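You operate a simulated robot arm through the tools that you are given. There is no shell and no other tool.

Carry out the task below with a simulated robot arm. There is one attempt and no reset: what you move stays moved.

JOB
Unplug the fuser, undo both cover screws and open the cover.
Fine: pull its grey connector first and stand it on the yellow mat; use the yellow screwdriver and stand it back.

Only the result counts: the job must be done as asked and must still hold three seconds after the hand-in. Knocking over, shifting, dropping, spilling or breaking anything else fails it. A push-on lid holds only when it is set on centred and level and pressed home; a screw cap is set on level and turned clockwise until tight.

ROBOT AND FRAMES
A 6-joint arm with a fingered hand, fixed in place. Base frame: the origin is at the foot of the arm, x ahead of it, y to its left, z up. Readings come in m, degrees, newtons and seconds.
With the tool pointing down near the work surface it reaches from about 0.14 to 0.84 m from the base axis. Its first joint turns from -166.0 to 166.0 degrees. Payload 5 kg.
The TCP is the grasp point between the finger pads, 0.036 m short of the fingertips. In the tool frame z runs along the fingers and y along their closing line. The gripper opens to 0.12 m. The gripper's body begins 0.042 m behind the TCP. The gripper is a hand of 4 fingers: y runs from the thumb to the fingers, the wrist lies at [-0.019, -0.123, -0.211] in the tool frame, and closing takes about 1.5 s.
Orientation is that of the tool frame in the base frame, as [roll, pitch, yaw] about the fixed x, y, z axes, in that order (R = Rz(yaw) Ry(pitch) Rx(roll)). With the fingers straight down and the wrist toward the robot, the tool's x, y and z point along [0, 1, 0], [1, 0, 0] and [0, 0, -1] of the base frame.

CONTROLS
- The arm moves only by the tool step_arm. Its argument "moves" is a list that holds one entry, the list of rows, each a list of 6 numbers: the shift along the base's x, y, z in mm, then the turn, a rotation vector about the base's x, y, z in degrees. In form: [[[dx, dy, dz, ax, ay, az], ...]]. A call has 1 to 20 rows; each row shifts and turns the commanded pose from where the row before left it. "fingers" is the gripper command, from -1 (shut) to 1 (fully open), values between in proportion, set as the call begins (left out, the last holds). Rows are played at 5 a second. More than 0.05 m and 8.6 degrees between two rows, or a gripper value outside its range, and nothing of the call is played. Where a pose cannot be reached the arm comes as near as it can. A force on the tool above 70 N (or 10 N above the force at the start of the call, whichever is more), or a blocked arm, ends the call early, and 0.2 s more pass. Each finger travels about 0.045 m/s and halts on what it meets, pressing with about 34 N; the grip force reading is that of the motor and also rises with nothing between the fingers. The clock runs only during rows and for 0.2 s after the last one: add rows that do not move to give the fingers time. The reply holds the time, the measured pose of the TCP, the force on the tool along the base axes, the opening and the grip force, in the units named above and with some noise, with the torque about the TCP (base axes, N m) and any sound that the robot's microphone picked up, and new pictures: "show" is both (left out), scene, wrist or none.
- Cameras (640 x 400 px; columns grow to the right, rows downward): "scene" is fixed at [0.3995, -0.4999, 1.6502]; the picture's right is [-0.52, 0.85, 0.00], its down [0.81, 0.49, -0.32] and it looks along [-0.28, -0.17, -0.95] (base axes); focal length 320 px, centre (320, 200). "wrist" rides on the gripper at [0.073, -0.101, -0.142] in the tool frame; the picture's right is [-0.79, 0.29, -0.54], its down [-0.56, -0.70, 0.44] and it looks along [-0.25, 0.65, 0.71] (tool axes); focal length 280 px, centre (320, 200). There is no depth. A picture from a camera that has moved, and an enlarged one, comes with that camera's place and axes in the base frame and with its lens.
- slide_trunk(by): slides the trunk up (or, below 0, down) by that many m; the arm rides with it, the base frame stays. It gives what a move gives, with no picture.
- hand_shape(shape): the hand has 4 fingers and takes this shape, open, in about a second: jaw (thumb against the fingers, like two jaws); tri (thumb and two fingers); tip (a fingertip pinch); poke (one finger out to press); point (the index stretched); flat (the hand flat); cup (the hand cupped); fist (a fist). The gripper value then closes the fingers along that shape, each until it touches; the sizes above hold for jaw. It gives what a move gives, with no picture.
- enlarge(camera, box): a new picture of the part [left, top, right, bottom] of that camera's present view, enlarged. The clock stands still meanwhile.
- sign_off(): hands the job in; it is judged then, once.

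Nothing tells you positions but the pictures and the camera data. Unless the task says otherwise, let go and move clear before handing in.

The tools are called after "Request:" as name(argument=value, ...) on one line, values as JSON. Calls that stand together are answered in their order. step_arm: Moves the arm, as the interface text tells. Its arguments: {"type":"object","properties":{"moves":{"type":"array"},"fingers":{"type":"number"},"show":{"type":"string","enum":["both","scene","wrist","none"]}},"required":["moves"]} The other tools are called the same way: slide_trunk (by) slides the trunk up or down; hand_shape (shape) gives the hand a shape; enlarge (camera, box) takes an enlarged picture of a part of a camera's view; sign_off () hands the job in.

At the start:

```text
time_s: 0.0
tool_pos: [0.1645, -0.6958, 1.2101]
orientation: [180.0, 0.0, 90.0]
contact_force: [-0.3, 0.0, -0.6]
ft_torque: [0.01, 0.0, -0.02]
width: 0.1195
grip_force: 0.0
shape: jaw
trunk travel left (down, up): [-0.775, 0.065]
```

scene: 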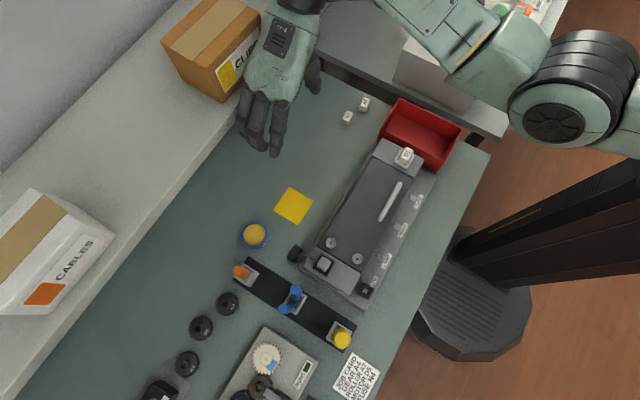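
wrist: 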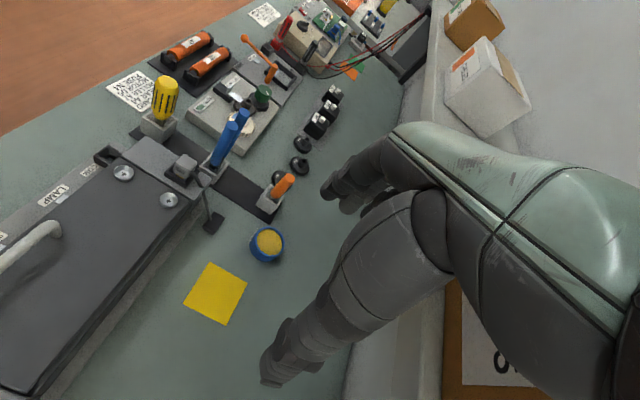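

I see a grey device with a dark cover, two screws, a handle, connectors, a yellow mat and a screwdriver rack. I'll take enlarged views first to locate everything.

Request:
enlarge(camera="scene", box=[280, 80, 480, 205])

Request:
enlarge(camera="scene", box=[220, 200, 420, 325])

Request:
enlarge(camera="wrist", box=[80, 60, 320, 260])

Request:
enlarge(camera="wrist", box=[0, 130, 240, 330])

```text
3.20 times, centred on (380, 142) of scene
camera zoom: at [0.3995, -0.4999, 1.6502], right [-0.52, 0.85, 0.0], down [0.81, 0.49, -0.32], along [-0.28, -0.17, -0.95], focal length 1026 px, centre (128, 384)
```

zoom: 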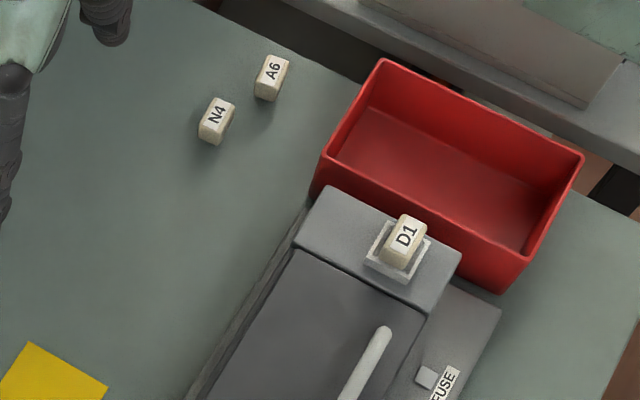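

```text
3.20 times, centred on (320, 262) of scene
camera zoom: at [0.3995, -0.4999, 1.6502], right [-0.52, 0.85, 0.0], down [0.81, 0.49, -0.32], along [-0.28, -0.17, -0.95], focal length 1026 px, centre (320, 0)
```

zoom: 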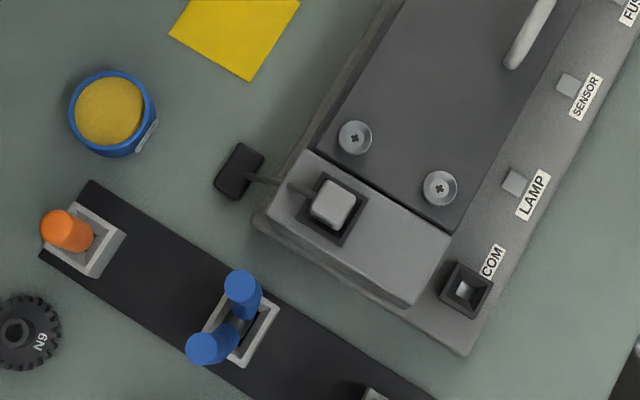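

```text
2.00 times, centred on (200, 160) of wrist
camera zoom: at [0.064, -0.6218, 1.3517], right [0.29, -0.79, 0.54], down [-0.7, -0.56, -0.44], along [0.65, -0.25, -0.71], focal length 561 px, centre (560, 280)
```

zoom: 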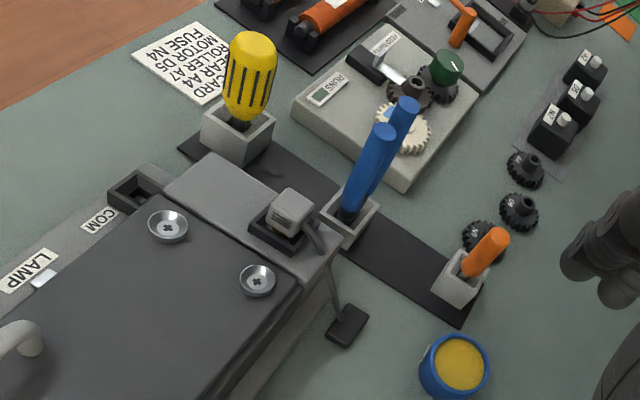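

```text
2.00 times, centred on (120, 230) of wrist
camera zoom: at [0.064, -0.6218, 1.3517], right [0.29, -0.79, 0.54], down [-0.7, -0.56, -0.44], along [0.65, -0.25, -0.71], focal length 561 px, centre (720, 140)
```

zoom: 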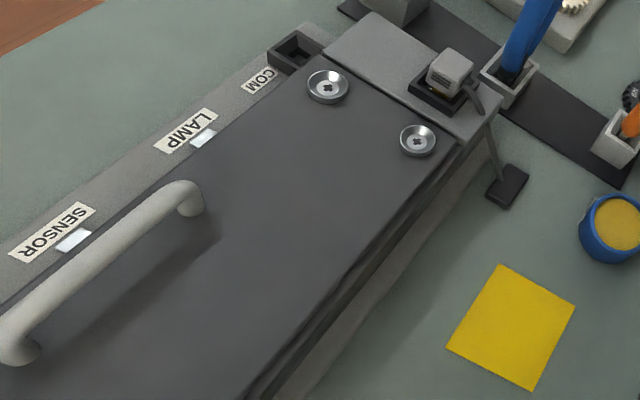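

The device's long axis lies along x, with the cover screws near (0.266, -0.55) and (0.265, -0.484) at z≈0.94. I put the grey connector at about (0.317, -0.540, 0.967), the mat at (0.214, -0.697, 0.84) and the yellow screwdriver at (0.424, -0.433). I'll first move above the grey connector to see better.

Request:
step_arm(moves=[[[30, 31, -20, 0, 0, 0], [30, 31, -20, 0, 0, 0], [30, 31, -20, 0, 0, 0], [30, 31, -20, 0, 0, 0], [32, 32, -20, 0, 0, 0], [0, 0, 0, 0, 0, 0]]], show="both")

```text
time_s: 1.4
tool_pos: [0.316, -0.5395, 1.1102]
orientation: [179.9, 0.0, 90.0]
contact_force: [-0.1, -0.2, -0.2]
ft_torque: [0.01, 0.02, 0.0]
width: 0.1195
grip_force: 0.0
shape: jaw
trunk travel left (down, up): [-0.775, 0.065]
camera wrist: at [0.216, -0.4653, 1.2515], right [0.29, -0.79, 0.54], down [-0.7, -0.56, -0.44], along [0.65, -0.25, -0.71], focal length 280 px, centre (320, 200)
```

scene: 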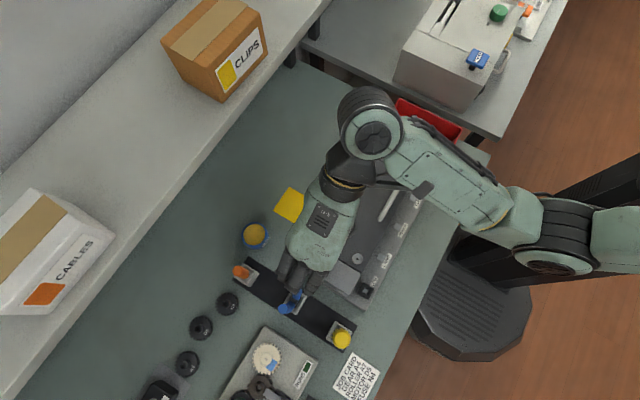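
wrist: 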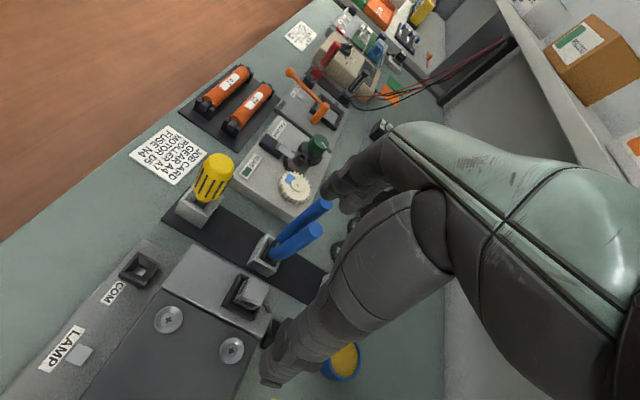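

The hand is now above the connector, with the thumb on the -x side and the fingers on the +x side. I'll enlarge the connector and screwdriver to fix their positions.

Request:
enlarge(camera="wrist", box=[140, 230, 300, 330])

Request:
enlarge(camera="wrist", box=[120, 120, 280, 220])

Request:
enlarge(camera="wrist", box=[0, 230, 240, 380])

Request:
enlarge(camera="scene", box=[220, 140, 400, 300])

```text
4.00 times, centred on (220, 280) of wrist
camera zoom: at [0.216, -0.4653, 1.2515], right [0.29, -0.79, 0.54], down [-0.7, -0.56, -0.44], along [0.65, -0.25, -0.71], focal length 1122 px, centre (720, -120)
```

zoom: 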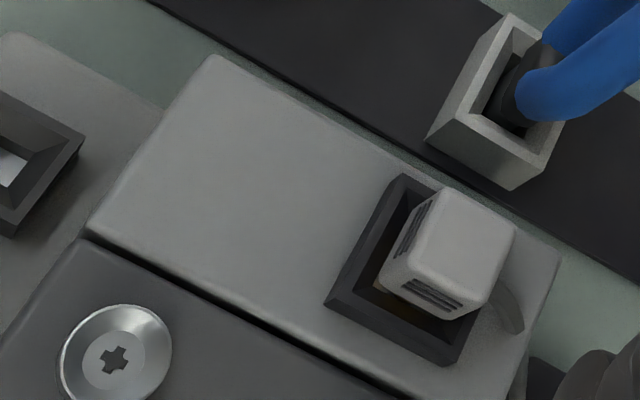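

```text
4.00 times, centred on (200, 170) of wrist
camera zoom: at [0.216, -0.4653, 1.2515], right [0.29, -0.79, 0.54], down [-0.7, -0.56, -0.44], along [0.65, -0.25, -0.71], focal length 1122 px, centre (800, 320)
```

zoom: 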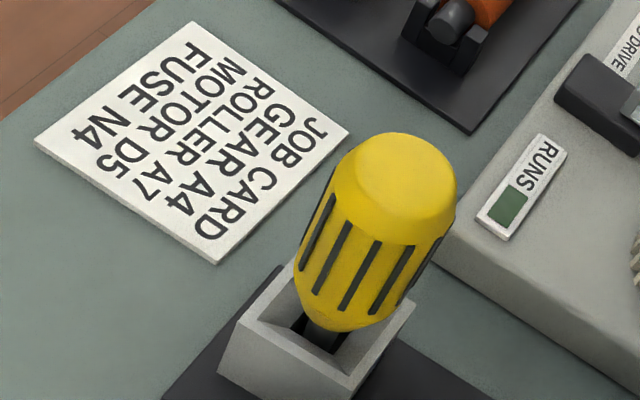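

```text
2.67 times, centred on (120, 305) of wrist
camera zoom: at [0.216, -0.4653, 1.2515], right [0.29, -0.79, 0.54], down [-0.7, -0.56, -0.44], along [0.65, -0.25, -0.71], focal length 748 px, centre (853, -80)
```

zoom: 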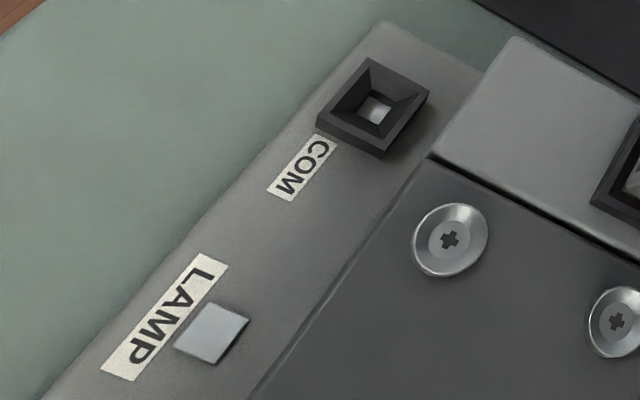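

```text
2.50 times, centred on (310, 220) of scene
camera zoom: at [0.3995, -0.4999, 1.6502], right [-0.52, 0.85, 0.0], down [0.81, 0.49, -0.32], along [-0.28, -0.17, -0.95], focal length 801 px, centre (345, 150)
```

zoom: 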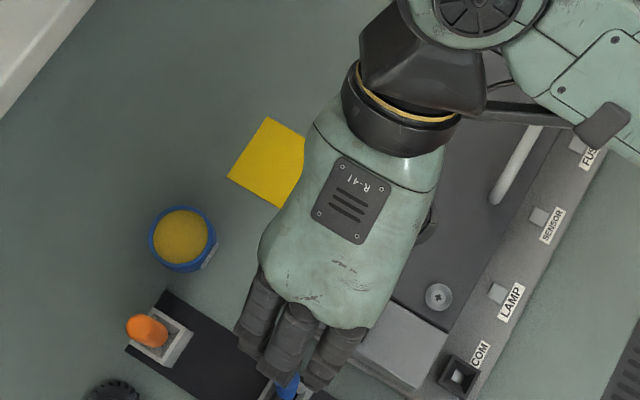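

The connector's top is at about (0.317, -0.538, 0.972) and its socket rim is at z≈0.945. I'll narrow the fingers so they clear the screws and the pliers, then descend partway.

Request:
step_arm(moves=[[[1, 2, 0, 0, 0, 0], [0, 0, 0, 0, 0, 0], [0, 0, 0, 0, 0, 0], [0, 0, 0, 0, 0, 0], [0, 0, 0, 0, 0, 0], [0, 0, 0, 0, 0, 0], [0, 0, -30, 0, 0, 0], [0, 0, -30, 0, 0, 0], [0, 0, -20, 0, 0, 0], [0, 0, 0, 0, 0, 0]]], fingers=-0.15, show="both")

```text
time_s: 3.6
tool_pos: [0.3167, -0.5364, 1.0315]
orientation: [-180.0, 0.0, 89.9]
contact_force: [-0.3, 0.4, -0.9]
ft_torque: [-0.03, 0.02, 0.01]
width: 0.0512
grip_force: 0.2
shape: jaw
trunk travel left (down, up): [-0.775, 0.065]
camera wrist: at [0.2175, -0.4624, 1.1729], right [0.29, -0.79, 0.54], down [-0.7, -0.56, -0.44], along [0.65, -0.25, -0.71], focal length 280 px, centre (320, 200)
```

scene: 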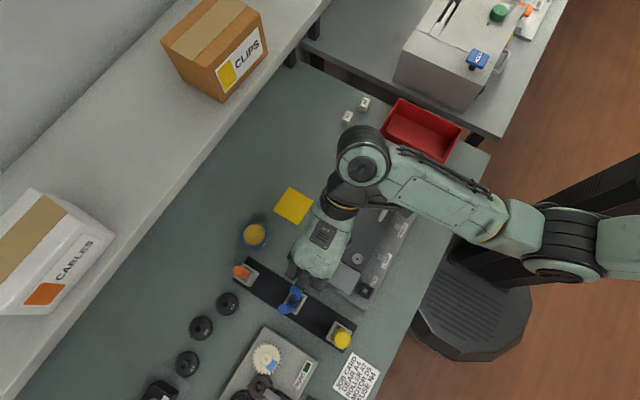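
wrist: 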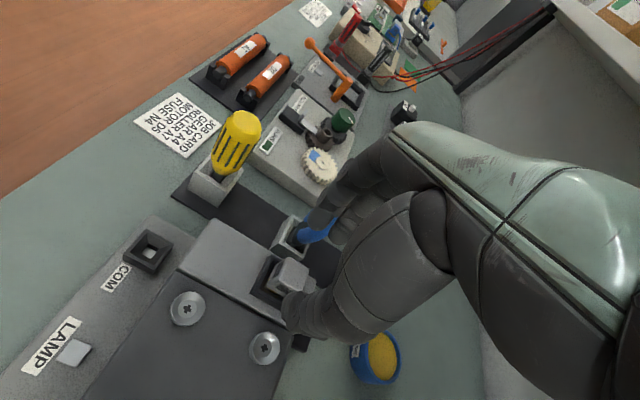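

Request:
enlarge(camera="wrist", box=[200, 190, 400, 350])

Request:
enlarge(camera="scene", box=[260, 220, 380, 320])

```text
2.50 times, centred on (300, 270) of wrist
camera zoom: at [0.2175, -0.4624, 1.1729], right [0.29, -0.79, 0.54], down [-0.7, -0.56, -0.44], along [0.65, -0.25, -0.71], focal length 701 px, centre (370, 25)
```

zoom: 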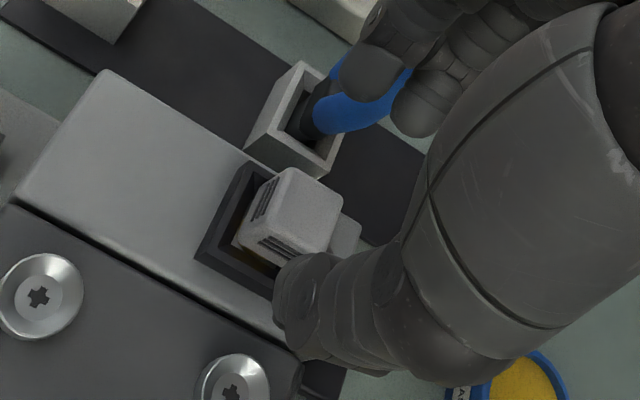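

```text
4.00 times, centred on (320, 270) of scene
camera zoom: at [0.3995, -0.4999, 1.6502], right [-0.52, 0.85, 0.0], down [0.81, 0.49, -0.32], along [-0.28, -0.17, -0.95], focal length 1282 px, centre (320, -80)
```

zoom: 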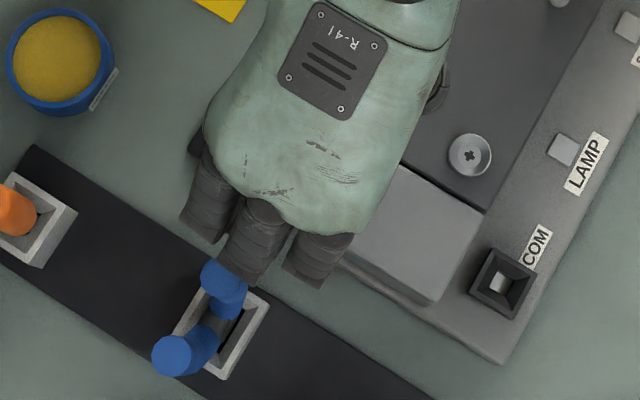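

The connector is lined up, but the finger knuckles bulge out to x≈0.39, right where the pliers stand. I'll raise the hand and turn it 180° so the slimmer thumb is on the pliers' side.

Request:
step_arm(moves=[[[0, 0, 35, 0, 0, 0], [0, 0, 35, 0, 0, -8], [0, 0, 0, 0, 0, -8.5], [0, 0, 0, 0, 0, -8.5], [0, 0, 0, 0, 0, -8.5], [0, 0, 0, 0, 0, -8.5], [0, 0, 0, 0, 0, -8.5], [0, 0, 0, 0, 0, -8.5], [0, 0, 0, 0, 0, -8.5], [0, 0, 0, 0, 0, -8.5], [0, 0, 0, 0, 0, -8.5], [0, 0, 0, 0, 0, -5.5], [0, 0, 0, 0, 0, 0]]], show="both")

```text
time_s: 6.4
tool_pos: [0.3175, -0.5374, 1.0999]
orientation: [-180.0, -0.1, -0.1]
contact_force: [-0.3, -0.2, 0.0]
ft_torque: [0.03, -0.02, 0.02]
width: 0.0513
grip_force: 0.1
shape: jaw
trunk travel left (down, up): [-0.775, 0.065]
camera wrist: at [0.3912, -0.4348, 1.2416], right [-0.79, -0.29, 0.54], down [-0.56, 0.7, -0.44], along [-0.25, -0.65, -0.71], focal length 280 px, centre (320, 200)
```

scene: 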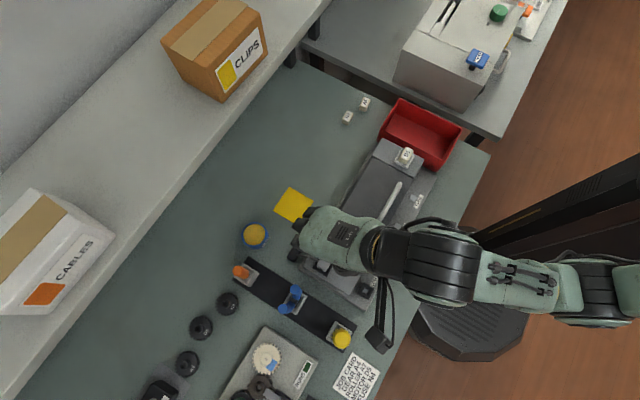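
wrist: 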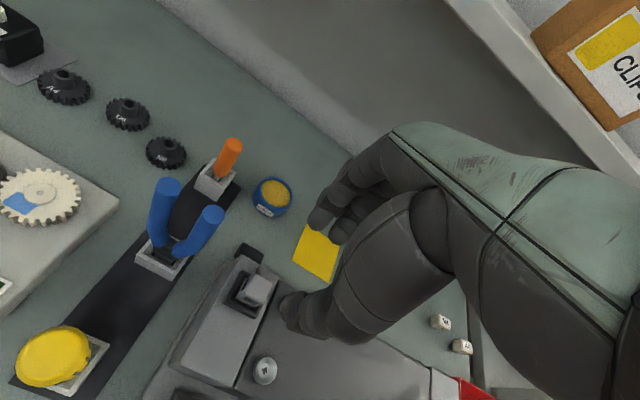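

The arm turned freely to yaw 0. I'll continue to yaw −90.

Request:
step_arm(moves=[[[0, 0, 0, 0, 0, -8.5], [0, 0, 0, 0, 0, -8.5], [0, 0, 0, 0, 0, -8.5], [0, 0, 0, 0, 0, -8.5], [0, 0, 0, 0, 0, -8.5], [0, 0, 0, 0, 0, -8.5], [0, 0, 0, 0, 0, -8.5], [0, 0, 0, 0, 0, -8.5], [0, 0, 0, 0, 0, -8.5], [0, 0, 0, 0, 0, -8.5], [0, 0, 0, 0, 0, -5], [0, 0, 0, 0, 0, 0]]], show="both")

```text
time_s: 9.0
tool_pos: [0.3232, -0.5878, 1.0548]
orientation: [180.0, 0.0, -90.1]
contact_force: [0.2, 0.0, -0.9]
ft_torque: [-0.01, 0.0, -0.02]
width: 0.0513
grip_force: 0.1
shape: jaw
out of reach, approached as far as the arm can: row 7, 8, 9, 10, 11
trunk travel left (down, up): [-0.775, 0.065]
camera wrist: at [0.4253, -0.659, 1.1964], right [-0.29, 0.79, 0.54], down [0.7, 0.56, -0.44], along [-0.65, 0.25, -0.71], focal length 280 px, centre (320, 200)
```

scene: 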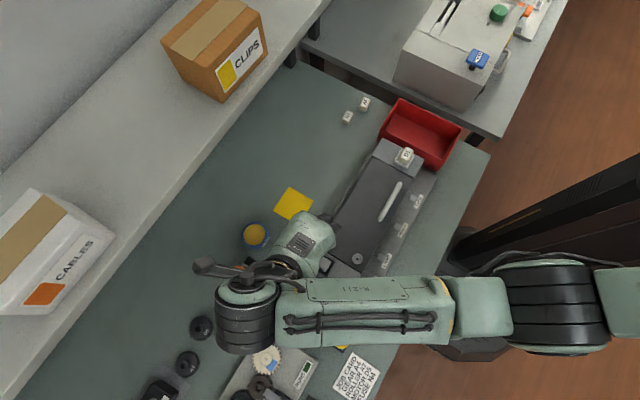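
wrist: 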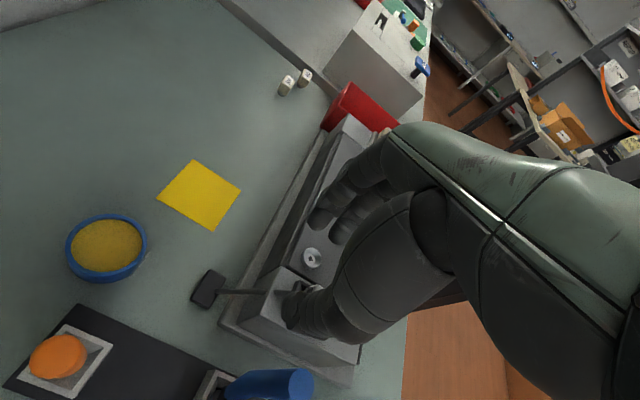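

Near yaw −90 the arm ran out of reach and the hand sagged, touching nothing. I'll turn back a bit and check the commanded pose.

Request:
step_arm(moves=[[[0, 0, 20, 0, 0, 8.5], [0, 0, 20, 0, 0, 8.5], [0, 0, 0, 0, 0, 8.5], [0, 0, 0, 0, 0, 8.5], [0, 0, 0, 0, 0, 8.5], [0, 0, 0, 0, 0, 0]]], show="scene")

```text
time_s: 10.4
tool_pos: [0.3236, -0.5923, 1.0904]
orientation: [-179.9, 0.0, -47.4]
contact_force: [-0.3, -0.4, -0.8]
ft_torque: [0.01, 0.01, 0.0]
width: 0.0512
grip_force: 0.1
shape: jaw
out of reach, approached as far as the arm can: row 1
trunk travel left (down, up): [-0.775, 0.065]
```

scene: 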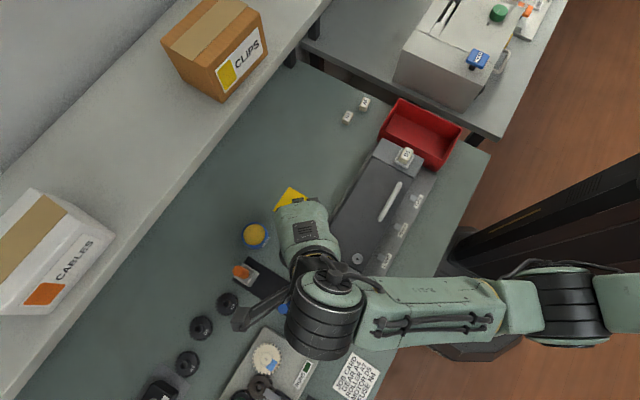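

The limit seems to ease with a lower hand relative to the shoulder, so I'll raise the trunk and bring the hand back over the connector before turning again.

Request:
slide_trunk(by=0.06)

Request:
step_arm(moves=[[[-3, 25, -30, 0, 0, 0], [-3, 29, -20, 0, 0, 0], [0, 0, -10, 0, 0, 0], [0, 0, 0, 0, 0, -8.5], [0, 0, 0, 0, 0, 0]]], show="scene")

```text
time_s: 11.4
tool_pos: [0.3238, -0.5918, 1.1515]
orientation: [-179.9, 0.0, -47.5]
contact_force: [0.3, -0.4, 0.2]
ft_torque: [-0.04, -0.01, 0.01]
width: 0.0514
grip_force: 0.0
shape: jaw
trunk travel left (down, up): [-0.835, 0.005]
```

```text
time_s: 12.6
tool_pos: [0.3191, -0.5375, 1.0917]
orientation: [-180.0, 0.0, -56.0]
contact_force: [1.0, -0.8, -0.2]
ft_torque: [-0.02, 0.0, 0.02]
width: 0.0513
grip_force: 0.1
shape: jaw
trunk travel left (down, up): [-0.835, 0.005]
```

scene: 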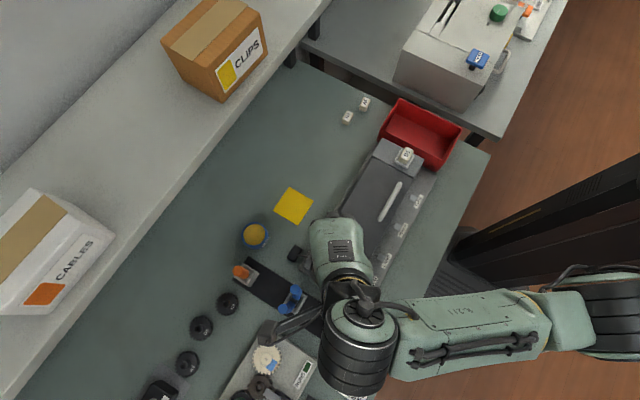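

This pose is reachable. I'll turn a few more degrees at a time.

Request:
step_arm(moves=[[[0, 0, -10, 0, 0, -8.5], [0, 0, -5, 0, 0, -8.5], [0, 0, 0, 0, 0, 0]]], show="none")

Request:
step_arm(moves=[[[0, 0, 0, 0, 0, -6], [0, 0, 0, 0, 0, 0]]], show="none")

```text
time_s: 13.4
tool_pos: [0.3173, -0.5376, 1.0775]
orientation: [180.0, 0.0, -73.1]
contact_force: [0.0, 0.0, 0.4]
ft_torque: [-0.03, -0.01, 0.01]
width: 0.0515
grip_force: 0.1
shape: jaw
trunk travel left (down, up): [-0.835, 0.005]
```

```text
time_s: 14.0
tool_pos: [0.3173, -0.5378, 1.078]
orientation: [-179.9, 0.0, -79.1]
contact_force: [-0.8, -0.6, 0.3]
ft_torque: [0.02, -0.01, -0.02]
width: 0.0517
grip_force: 0.1
shape: jaw
trunk travel left (down, up): [-0.835, 0.005]
```

Request:
step_arm(moves=[[[0, 0, 0, 0, 0, -6], [0, 0, 0, 0, 0, -4.9], [0, 0, 0, 0, 0, 0]]], show="both")

```text
time_s: 14.8
tool_pos: [0.3201, -0.5482, 1.0661]
orientation: [-180.0, 0.0, -89.8]
contact_force: [-0.5, 0.1, -0.1]
ft_torque: [-0.01, 0.01, 0.01]
width: 0.0513
grip_force: 0.1
shape: jaw
out of reach, approached as far as the arm can: row 1, 2
trunk travel left (down, up): [-0.835, 0.005]
camera wrist: at [0.4232, -0.6194, 1.2085], right [-0.29, 0.79, 0.54], down [0.7, 0.56, -0.44], along [-0.65, 0.25, -0.71], focal length 280 px, centre (320, 200)
```

scene: 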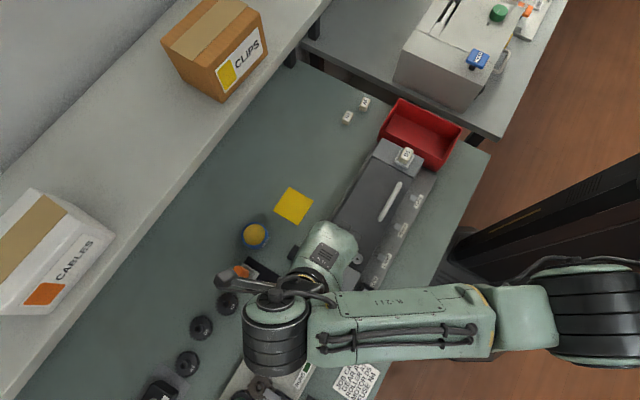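
wrist: 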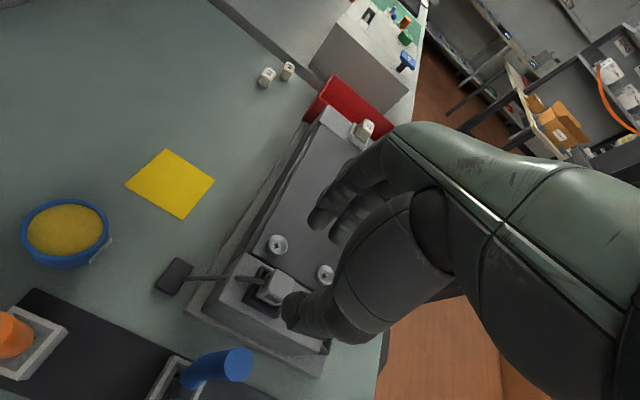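

At yaw −90 the remaining offset is small, and going lower should clear it. I'll step down a little while re-centring, and look at the clearance to the pliers.

Request:
step_arm(moves=[[[-1, 5, -10, 0, 0, 0], [-1.5, 5, -10, 0, 0, 0], [0, 0, 0, 0, 0, 0]]], show="both")

Request:
enlarge(camera="wrist", box=[160, 240, 400, 400])

```text
time_s: 15.6
tool_pos: [0.3194, -0.539, 1.0448]
orientation: [-179.9, 0.0, -90.0]
contact_force: [0.3, 0.5, 0.5]
ft_torque: [0.0, 0.0, -0.01]
width: 0.0512
grip_force: 0.0
shape: jaw
trunk travel left (down, up): [-0.835, 0.005]
camera wrist: at [0.4214, -0.6108, 1.1872], right [-0.29, 0.79, 0.54], down [0.7, 0.56, -0.44], along [-0.65, 0.25, -0.71], focal length 280 px, centre (320, 200)
```

scene: 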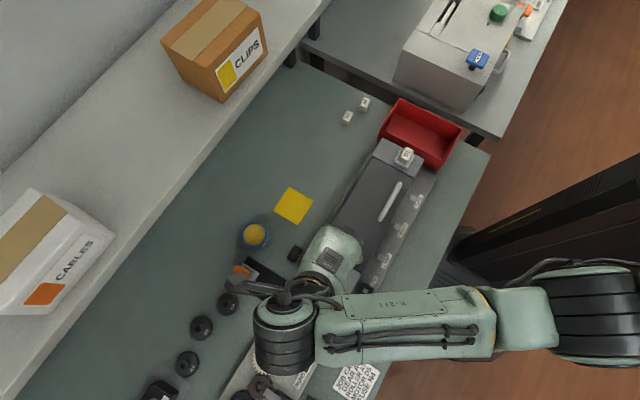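
wrist: 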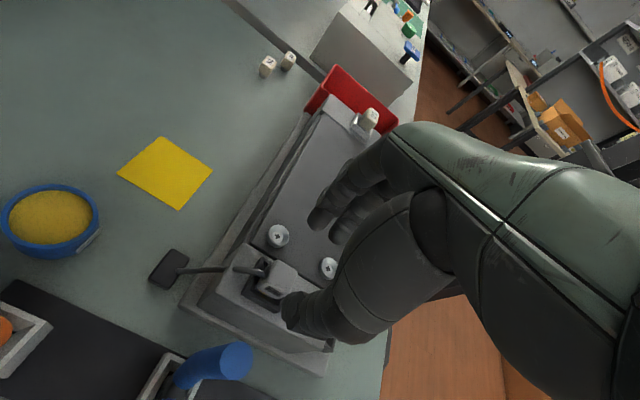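

```text
2.50 times, centred on (280, 320) of wrist
camera zoom: at [0.4214, -0.6108, 1.1872], right [-0.29, 0.79, 0.54], down [0.7, 0.56, -0.44], along [-0.65, 0.25, -0.71], focal length 701 px, centre (420, -100)
```

zoom: 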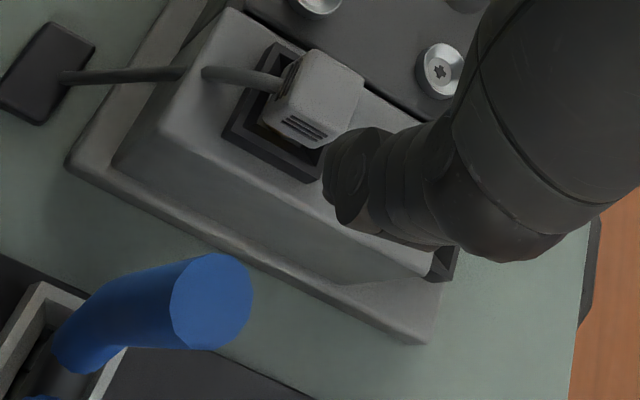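

The arm now reaches yaw −90 with no warning. The pliers' top is at about (0.395, -0.558, 1.010) and the thumb stays inside x≈0.38. I'll narrow the fingers a bit and descend to just above the grip height.

Request:
step_arm(moves=[[[0, 0, 0, 0, 0, 0], [0, 0, 0, 0, 0, 0], [0, 0, -15, 0, 0, 0], [0, 0, -15, 0, 0, 0], [0, 0, -10, 0, 0, 0], [0, 0, 0, 0, 0, 0]]], fingers=-0.35, show="both")

Request:
enlarge(camera="wrist", box=[160, 240, 400, 400])

Request:
enlarge(camera="scene", box=[260, 220, 380, 320])

```text
time_s: 17.0
tool_pos: [0.3192, -0.5406, 1.0051]
orientation: [180.0, 0.1, -89.9]
contact_force: [0.5, -0.5, 0.1]
ft_torque: [0.02, -0.05, -0.02]
width: 0.0394
grip_force: 0.2
shape: jaw
trunk travel left (down, up): [-0.835, 0.005]
camera wrist: at [0.422, -0.6114, 1.1481], right [-0.29, 0.79, 0.54], down [0.7, 0.56, -0.44], along [-0.65, 0.25, -0.71], focal length 280 px, centre (320, 200)
```

scene: 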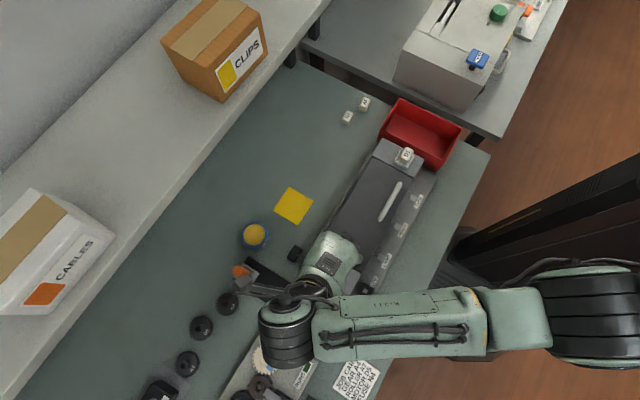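
wrist: 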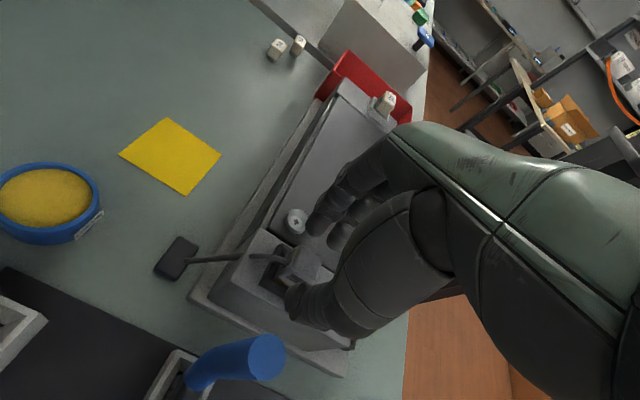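

```text
2.50 times, centred on (280, 320) of wrist
camera zoom: at [0.422, -0.6114, 1.1481], right [-0.29, 0.79, 0.54], down [0.7, 0.56, -0.44], along [-0.65, 0.25, -0.71], focal length 701 px, centre (420, -100)
```

zoom: 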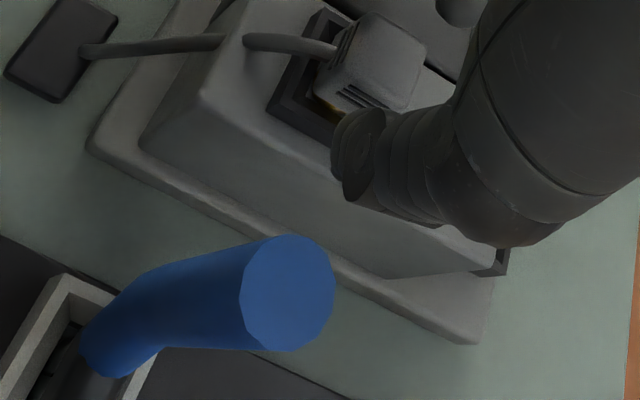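

```text
4.00 times, centred on (320, 270) of scene
camera zoom: at [0.3995, -0.4999, 1.6502], right [-0.52, 0.85, 0.0], down [0.81, 0.49, -0.32], along [-0.28, -0.17, -0.95], focal length 1282 px, centre (320, -80)
```

zoom: 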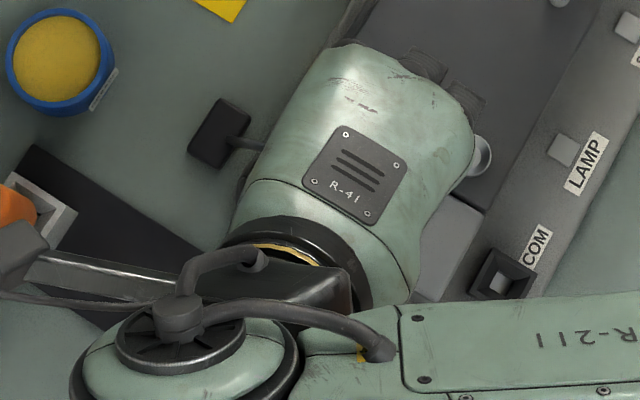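

The hand is clear of the pliers and the connector is between the pads. I'll descend the last 20 mm.

Request:
step_arm(moves=[[[0, 1, -10, 0, 0, 0], [0, 0, -6, 0, 0, 0], [0, 0, -4, 0, 0, 0], [0, 0, 0, 0, 0, 0]]], show="wrist")

Request:
enlarge(camera="wrist", box=[200, 220, 400, 360])

```text
time_s: 18.0
tool_pos: [0.3192, -0.5386, 0.9856]
orientation: [180.0, 0.0, -89.9]
contact_force: [0.4, -0.8, -0.4]
ft_torque: [0.03, -0.02, 0.0]
width: 0.0393
grip_force: 0.1
shape: jaw
trunk travel left (down, up): [-0.835, 0.005]
camera wrist: at [0.4215, -0.6097, 1.1279], right [-0.29, 0.79, 0.54], down [0.7, 0.56, -0.44], along [-0.65, 0.25, -0.71], focal length 280 px, centre (320, 200)
```

wrist: 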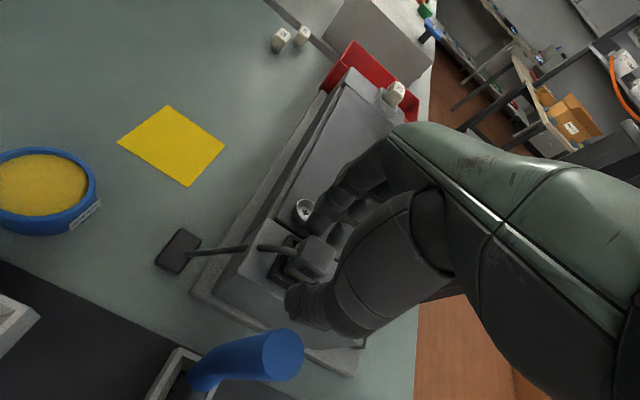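

```text
2.86 times, centred on (300, 290) of wrist
camera zoom: at [0.4215, -0.6097, 1.1279], right [-0.29, 0.79, 0.54], down [0.7, 0.56, -0.44], along [-0.65, 0.25, -0.71], focal length 801 px, centre (377, -57)
```

zoom: 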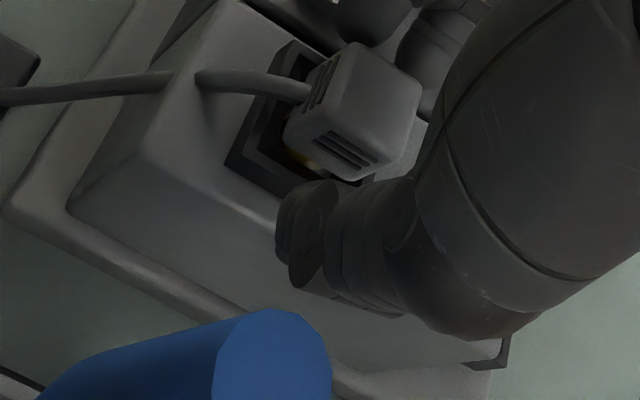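

The connector sits between the thumb and fingers, so I'll close on it.

Request:
step_arm(moves=[[[0, 0, 0, 0, 0, 0], [0, 0, 0, 0, 0, 0], [0, 0, 0, 0, 0, 0], [0, 0, 0, 0, 0, 0], [0, 0, 0, 0, 0, 0]]], fingers=-1, show="wrist")

Request:
enlarge(camera="wrist", box=[200, 220, 400, 360])

```text
time_s: 19.2
tool_pos: [0.32, -0.5395, 0.984]
orientation: [-179.9, 0.0, -89.8]
contact_force: [1.3, -0.4, -1.4]
ft_torque: [0.01, -0.03, -0.03]
width: 0.0188
grip_force: 34.2
shape: jaw
trunk travel left (down, up): [-0.835, 0.005]
camera wrist: at [0.4218, -0.6097, 1.1277], right [-0.29, 0.79, 0.54], down [0.7, 0.56, -0.44], along [-0.65, 0.25, -0.71], focal length 280 px, centre (320, 200)
```

wrist: 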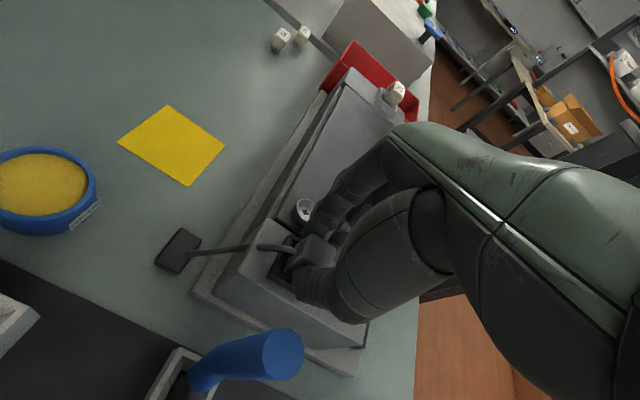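

```text
2.86 times, centred on (300, 290) of wrist
camera zoom: at [0.4218, -0.6097, 1.1277], right [-0.29, 0.79, 0.54], down [0.7, 0.56, -0.44], along [-0.65, 0.25, -0.71], focal length 801 px, centre (377, -57)
```

zoom: 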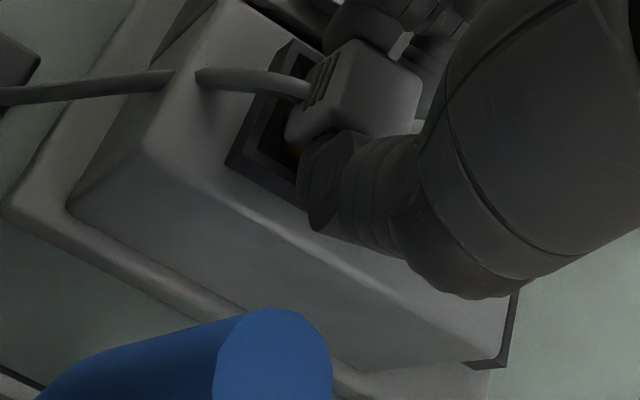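

The grip is good at 18.8 mm and 34 N. I'll pull straight up.

Request:
step_arm(moves=[[[0, 0, 3, 0, 0, 0], [0, 0, 4, 0, 0, 0], [0, 0, 5, 0, 0, 0], [0, 0, 5, 0, 0, 0], [0, 0, 5, 0, 0, 0], [0, 0, 0, 0, 0, 0]]], show="wrist")

Request:
enlarge(camera="wrist", box=[200, 220, 400, 360])

```text
time_s: 20.6
tool_pos: [0.3197, -0.5377, 1.0074]
orientation: [-180.0, -0.1, -89.9]
contact_force: [-0.1, 0.7, -0.5]
ft_torque: [-0.01, -0.01, 0.01]
width: 0.0189
grip_force: 33.8
shape: jaw
trunk travel left (down, up): [-0.835, 0.005]
camera wrist: at [0.4215, -0.6093, 1.1491], right [-0.29, 0.79, 0.54], down [0.7, 0.56, -0.44], along [-0.65, 0.25, -0.71], focal length 280 px, centre (320, 200)
```

wrist: 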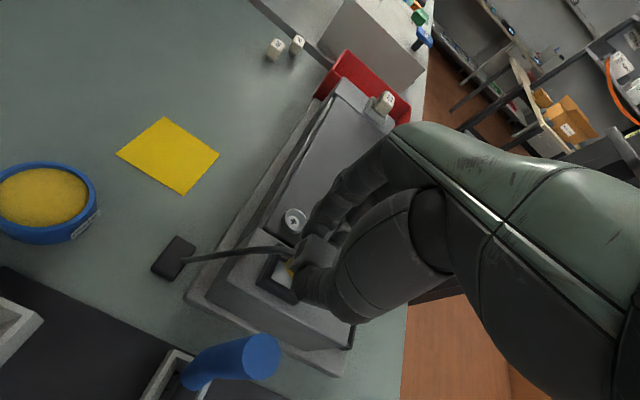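

```text
2.86 times, centred on (300, 290) of wrist
camera zoom: at [0.4215, -0.6093, 1.1491], right [-0.29, 0.79, 0.54], down [0.7, 0.56, -0.44], along [-0.65, 0.25, -0.71], focal length 801 px, centre (377, -57)
```

zoom: 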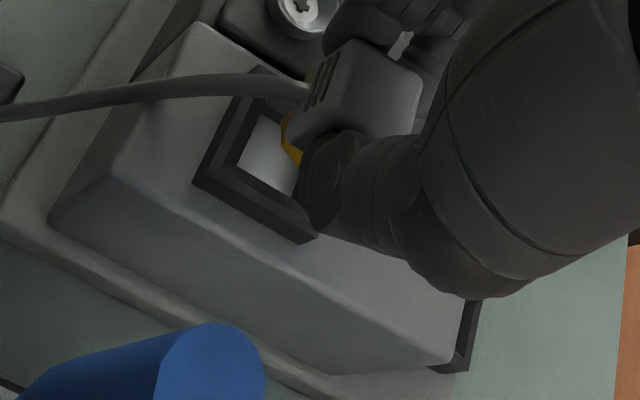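

The connector is out of its socket. I'll lift a bit more and carry it toward the mat, watching the force for cable pull.

Request:
step_arm(moves=[[[0, 0, 12, 0, 0, 0], [0, -20, 0, 0, 0, 0], [-5, -30, 0, 0, 0, 0], [-20, -30, 0, 0, 0, 0], [0, 0, 0, 0, 0, 0]]], show="both")

```text
time_s: 21.8
tool_pos: [0.2916, -0.6088, 1.0242]
orientation: [179.9, -0.1, -89.9]
contact_force: [-0.8, 1.1, -0.5]
ft_torque: [0.04, 0.03, 0.0]
width: 0.0188
grip_force: 33.6
shape: jaw
out of reach, approached as far as the arm can: row 4
trunk travel left (down, up): [-0.835, 0.005]
camera wrist: at [0.3937, -0.6799, 1.1665], right [-0.29, 0.79, 0.54], down [0.7, 0.56, -0.44], along [-0.65, 0.25, -0.71], focal length 280 px, centre (320, 200)
```

scene: 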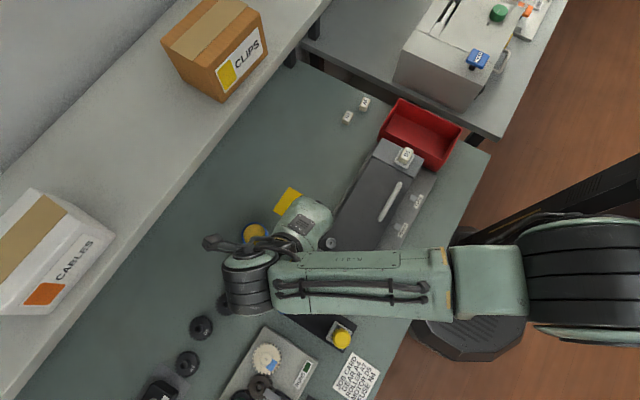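
wrist: 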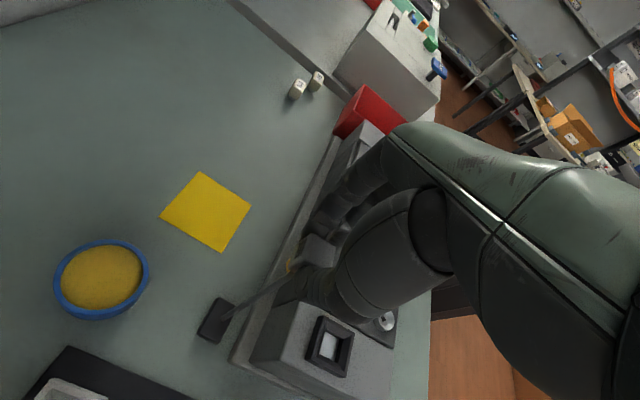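

Keeping this yaw over the mat is out of reach, so I'll turn the hand back toward its natural direction while moving. That also points the cable exit at its clamp.

Request:
step_arm(moves=[[[0, 0, 0, 0, 0, 8.2], [0, -5, 0, 0, 0, 8.2], [0, -8, 0, 0, 0, 8.2], [-5, -8, 0, 0, 0, 8.2], [-5, -8, 0, 0, 0, 8.2], [-5, -8, 0, 0, 0, 8.2], [-5, -8, 0, 0, 0, 8.2], [-5, -8, 0, 0, 0, 8.2], [0, 0, 0, 0, 0, 0]]], show="both")

```text
time_s: 23.8
tool_pos: [0.2642, -0.6616, 1.0234]
orientation: [180.0, -0.1, -24.2]
contact_force: [0.0, 1.2, 0.5]
ft_torque: [0.01, -0.03, 0.01]
width: 0.0188
grip_force: 33.6
shape: jaw
trunk travel left (down, up): [-0.835, 0.005]
camera wrist: at [0.3736, -0.5972, 1.1652], right [-0.84, 0.06, 0.54], down [-0.22, 0.87, -0.44], along [-0.5, -0.49, -0.71], focal length 280 px, centre (320, 200)
```

scene: 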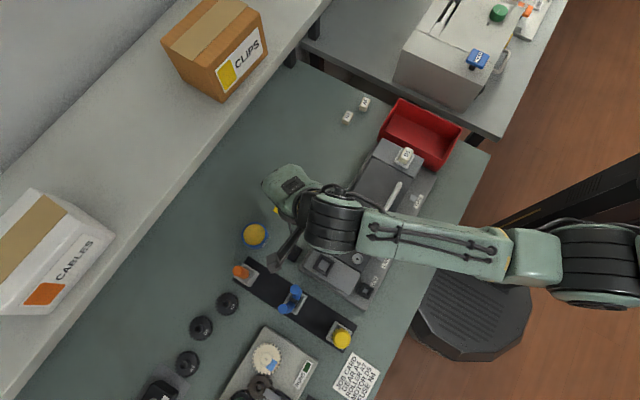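
wrist: 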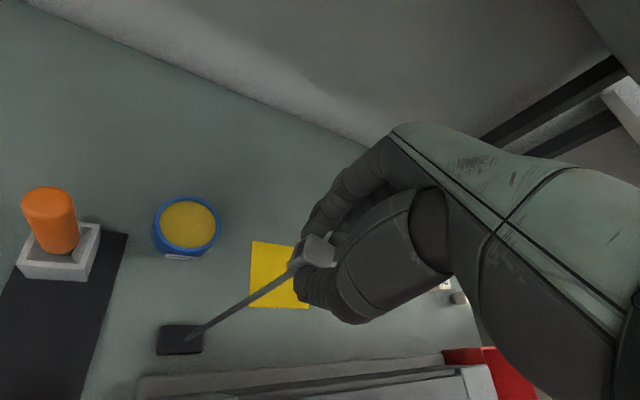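

The cable follows without pulling. I'll keep turning and move over the mat's centre.

Request:
step_arm(moves=[[[-6.3, -4.4, 0, 0, 0, 8.2], [-6.3, -4.4, 0, 0, 0, 8.2], [-6.3, -4.4, -5, 0, 0, 8.2], [-6.3, -4.4, -5, 0, 0, 8.2], [-6.3, -4.4, -10, 0, 0, 8.2], [-6.3, -4.4, -10, 0, 0, 8.2], [-6.3, -4.4, -10, 0, 0, 8.2], [-6, -4.2, -10, 0, 0, 8.2], [0, 0, 0, 0, 0, 0]]], show="both")

Request:
enlarge(camera="wrist", box=[220, 180, 420, 340])

Request:
enlarge(camera="scene", box=[230, 140, 390, 260])

```text
time_s: 25.8
tool_pos: [0.2156, -0.694, 0.9725]
orientation: [180.0, 0.0, 41.4]
contact_force: [-0.2, 0.1, 0.0]
ft_torque: [0.03, 0.02, 0.0]
width: 0.018
grip_force: 34.0
shape: jaw
trunk travel left (down, up): [-0.835, 0.005]
camera wrist: at [0.2025, -0.5693, 1.115], right [-0.4, -0.74, 0.54], down [-0.88, 0.16, -0.44], along [0.24, -0.66, -0.71], focal length 280 px, centre (320, 200)
```

scene: 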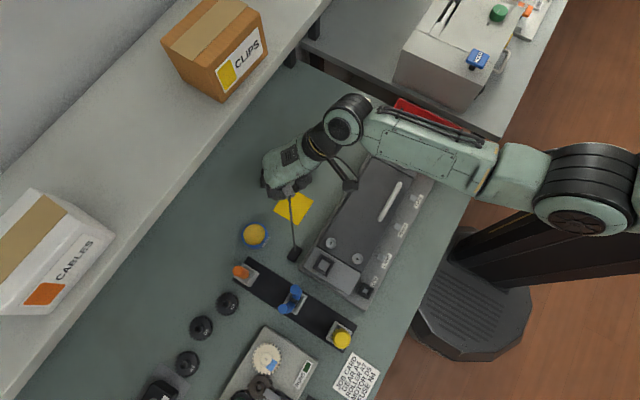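
wrist: 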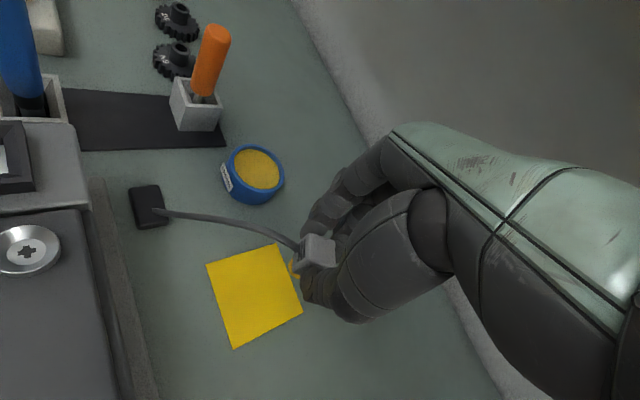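

```text
2.50 times, centred on (320, 260) of wrist
camera zoom: at [0.2025, -0.5693, 1.115], right [-0.4, -0.74, 0.54], down [-0.88, 0.16, -0.44], along [0.24, -0.66, -0.71], focal length 701 px, centre (320, 50)
```

zoom: 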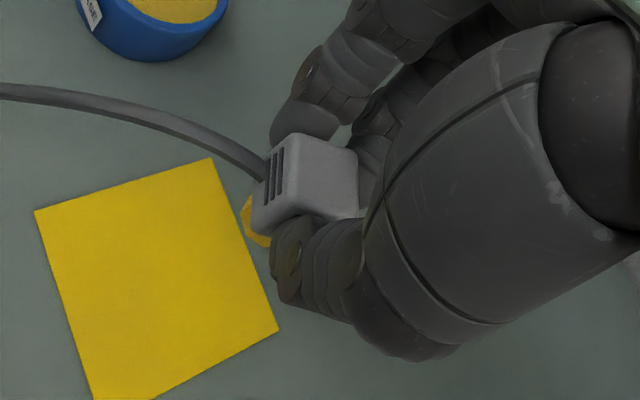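

```text
3.33 times, centred on (310, 200) of scene
camera zoom: at [0.3995, -0.4999, 1.6502], right [-0.52, 0.85, 0.0], down [0.81, 0.49, -0.32], along [-0.28, -0.17, -0.95], focal length 1068 px, centre (353, 200)
```

zoom: 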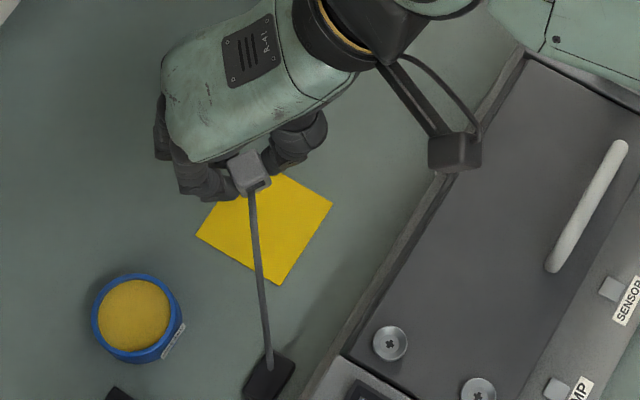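

The connector is right over the mat's centre at about (0.215, -0.692). I'll lower it toward the surface.

Request:
step_arm(moves=[[[0, 1, -15, 0, 0, 0], [0, 0, -15, 0, 0, 0], [0, 0, -15, 0, 0, 0], [0, 0, -10, 0, 0, 0], [0, 0, -5, 0, 0, 0], [0, 0, 0, 0, 0, 0]]], show="both")

Request:
enlarge(camera="wrist", box=[220, 180, 420, 340])

Request:
enlarge(camera="scene", box=[230, 140, 390, 260])

```text
time_s: 27.2
tool_pos: [0.2122, -0.6941, 0.9143]
orientation: [-179.9, 0.1, 41.2]
contact_force: [-0.5, 0.0, -0.2]
ft_torque: [-0.01, -0.03, 0.02]
width: 0.0182
grip_force: 33.8
shape: jaw
trunk travel left (down, up): [-0.835, 0.005]
camera wrist: at [0.2023, -0.5683, 1.0562], right [-0.4, -0.74, 0.54], down [-0.88, 0.16, -0.44], along [0.24, -0.66, -0.71], focal length 280 px, centre (320, 200)
```

scene: 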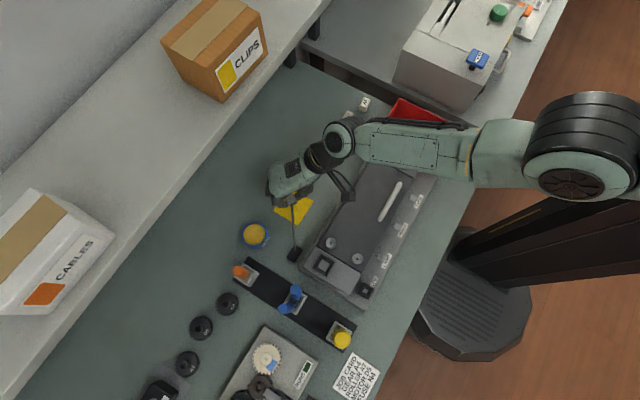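
wrist: 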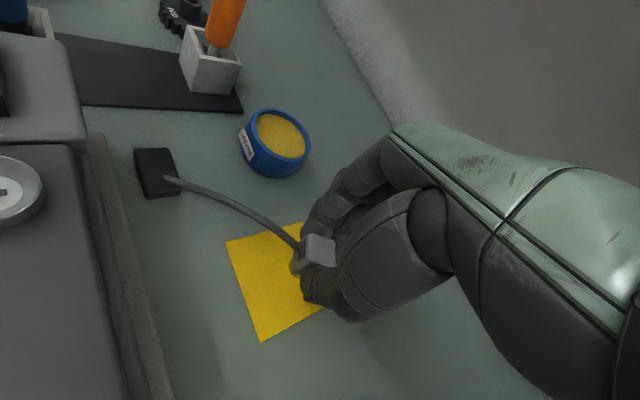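

```text
2.50 times, centred on (320, 260) of wrist
camera zoom: at [0.2023, -0.5683, 1.0562], right [-0.4, -0.74, 0.54], down [-0.88, 0.16, -0.44], along [0.24, -0.66, -0.71], focal length 701 px, centre (320, 50)
```

zoom: 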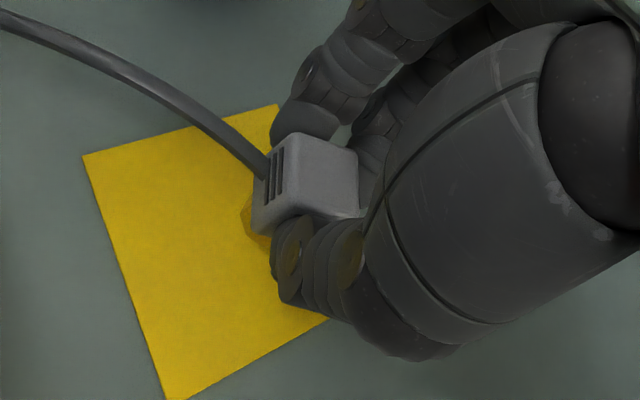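

```text
3.33 times, centred on (310, 200) of scene
camera zoom: at [0.3995, -0.4999, 1.6502], right [-0.52, 0.85, 0.0], down [0.81, 0.49, -0.32], along [-0.28, -0.17, -0.95], focal length 1068 px, centre (353, 200)
```

zoom: 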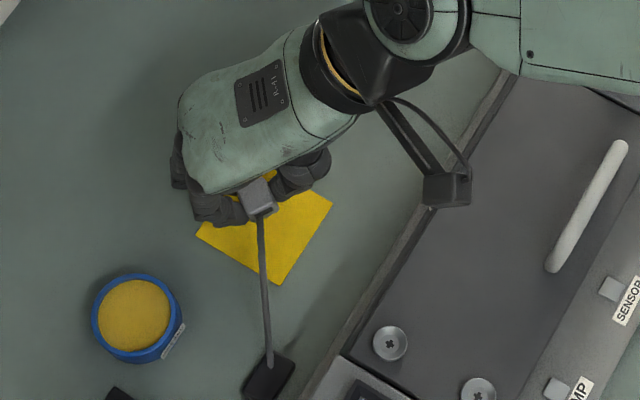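

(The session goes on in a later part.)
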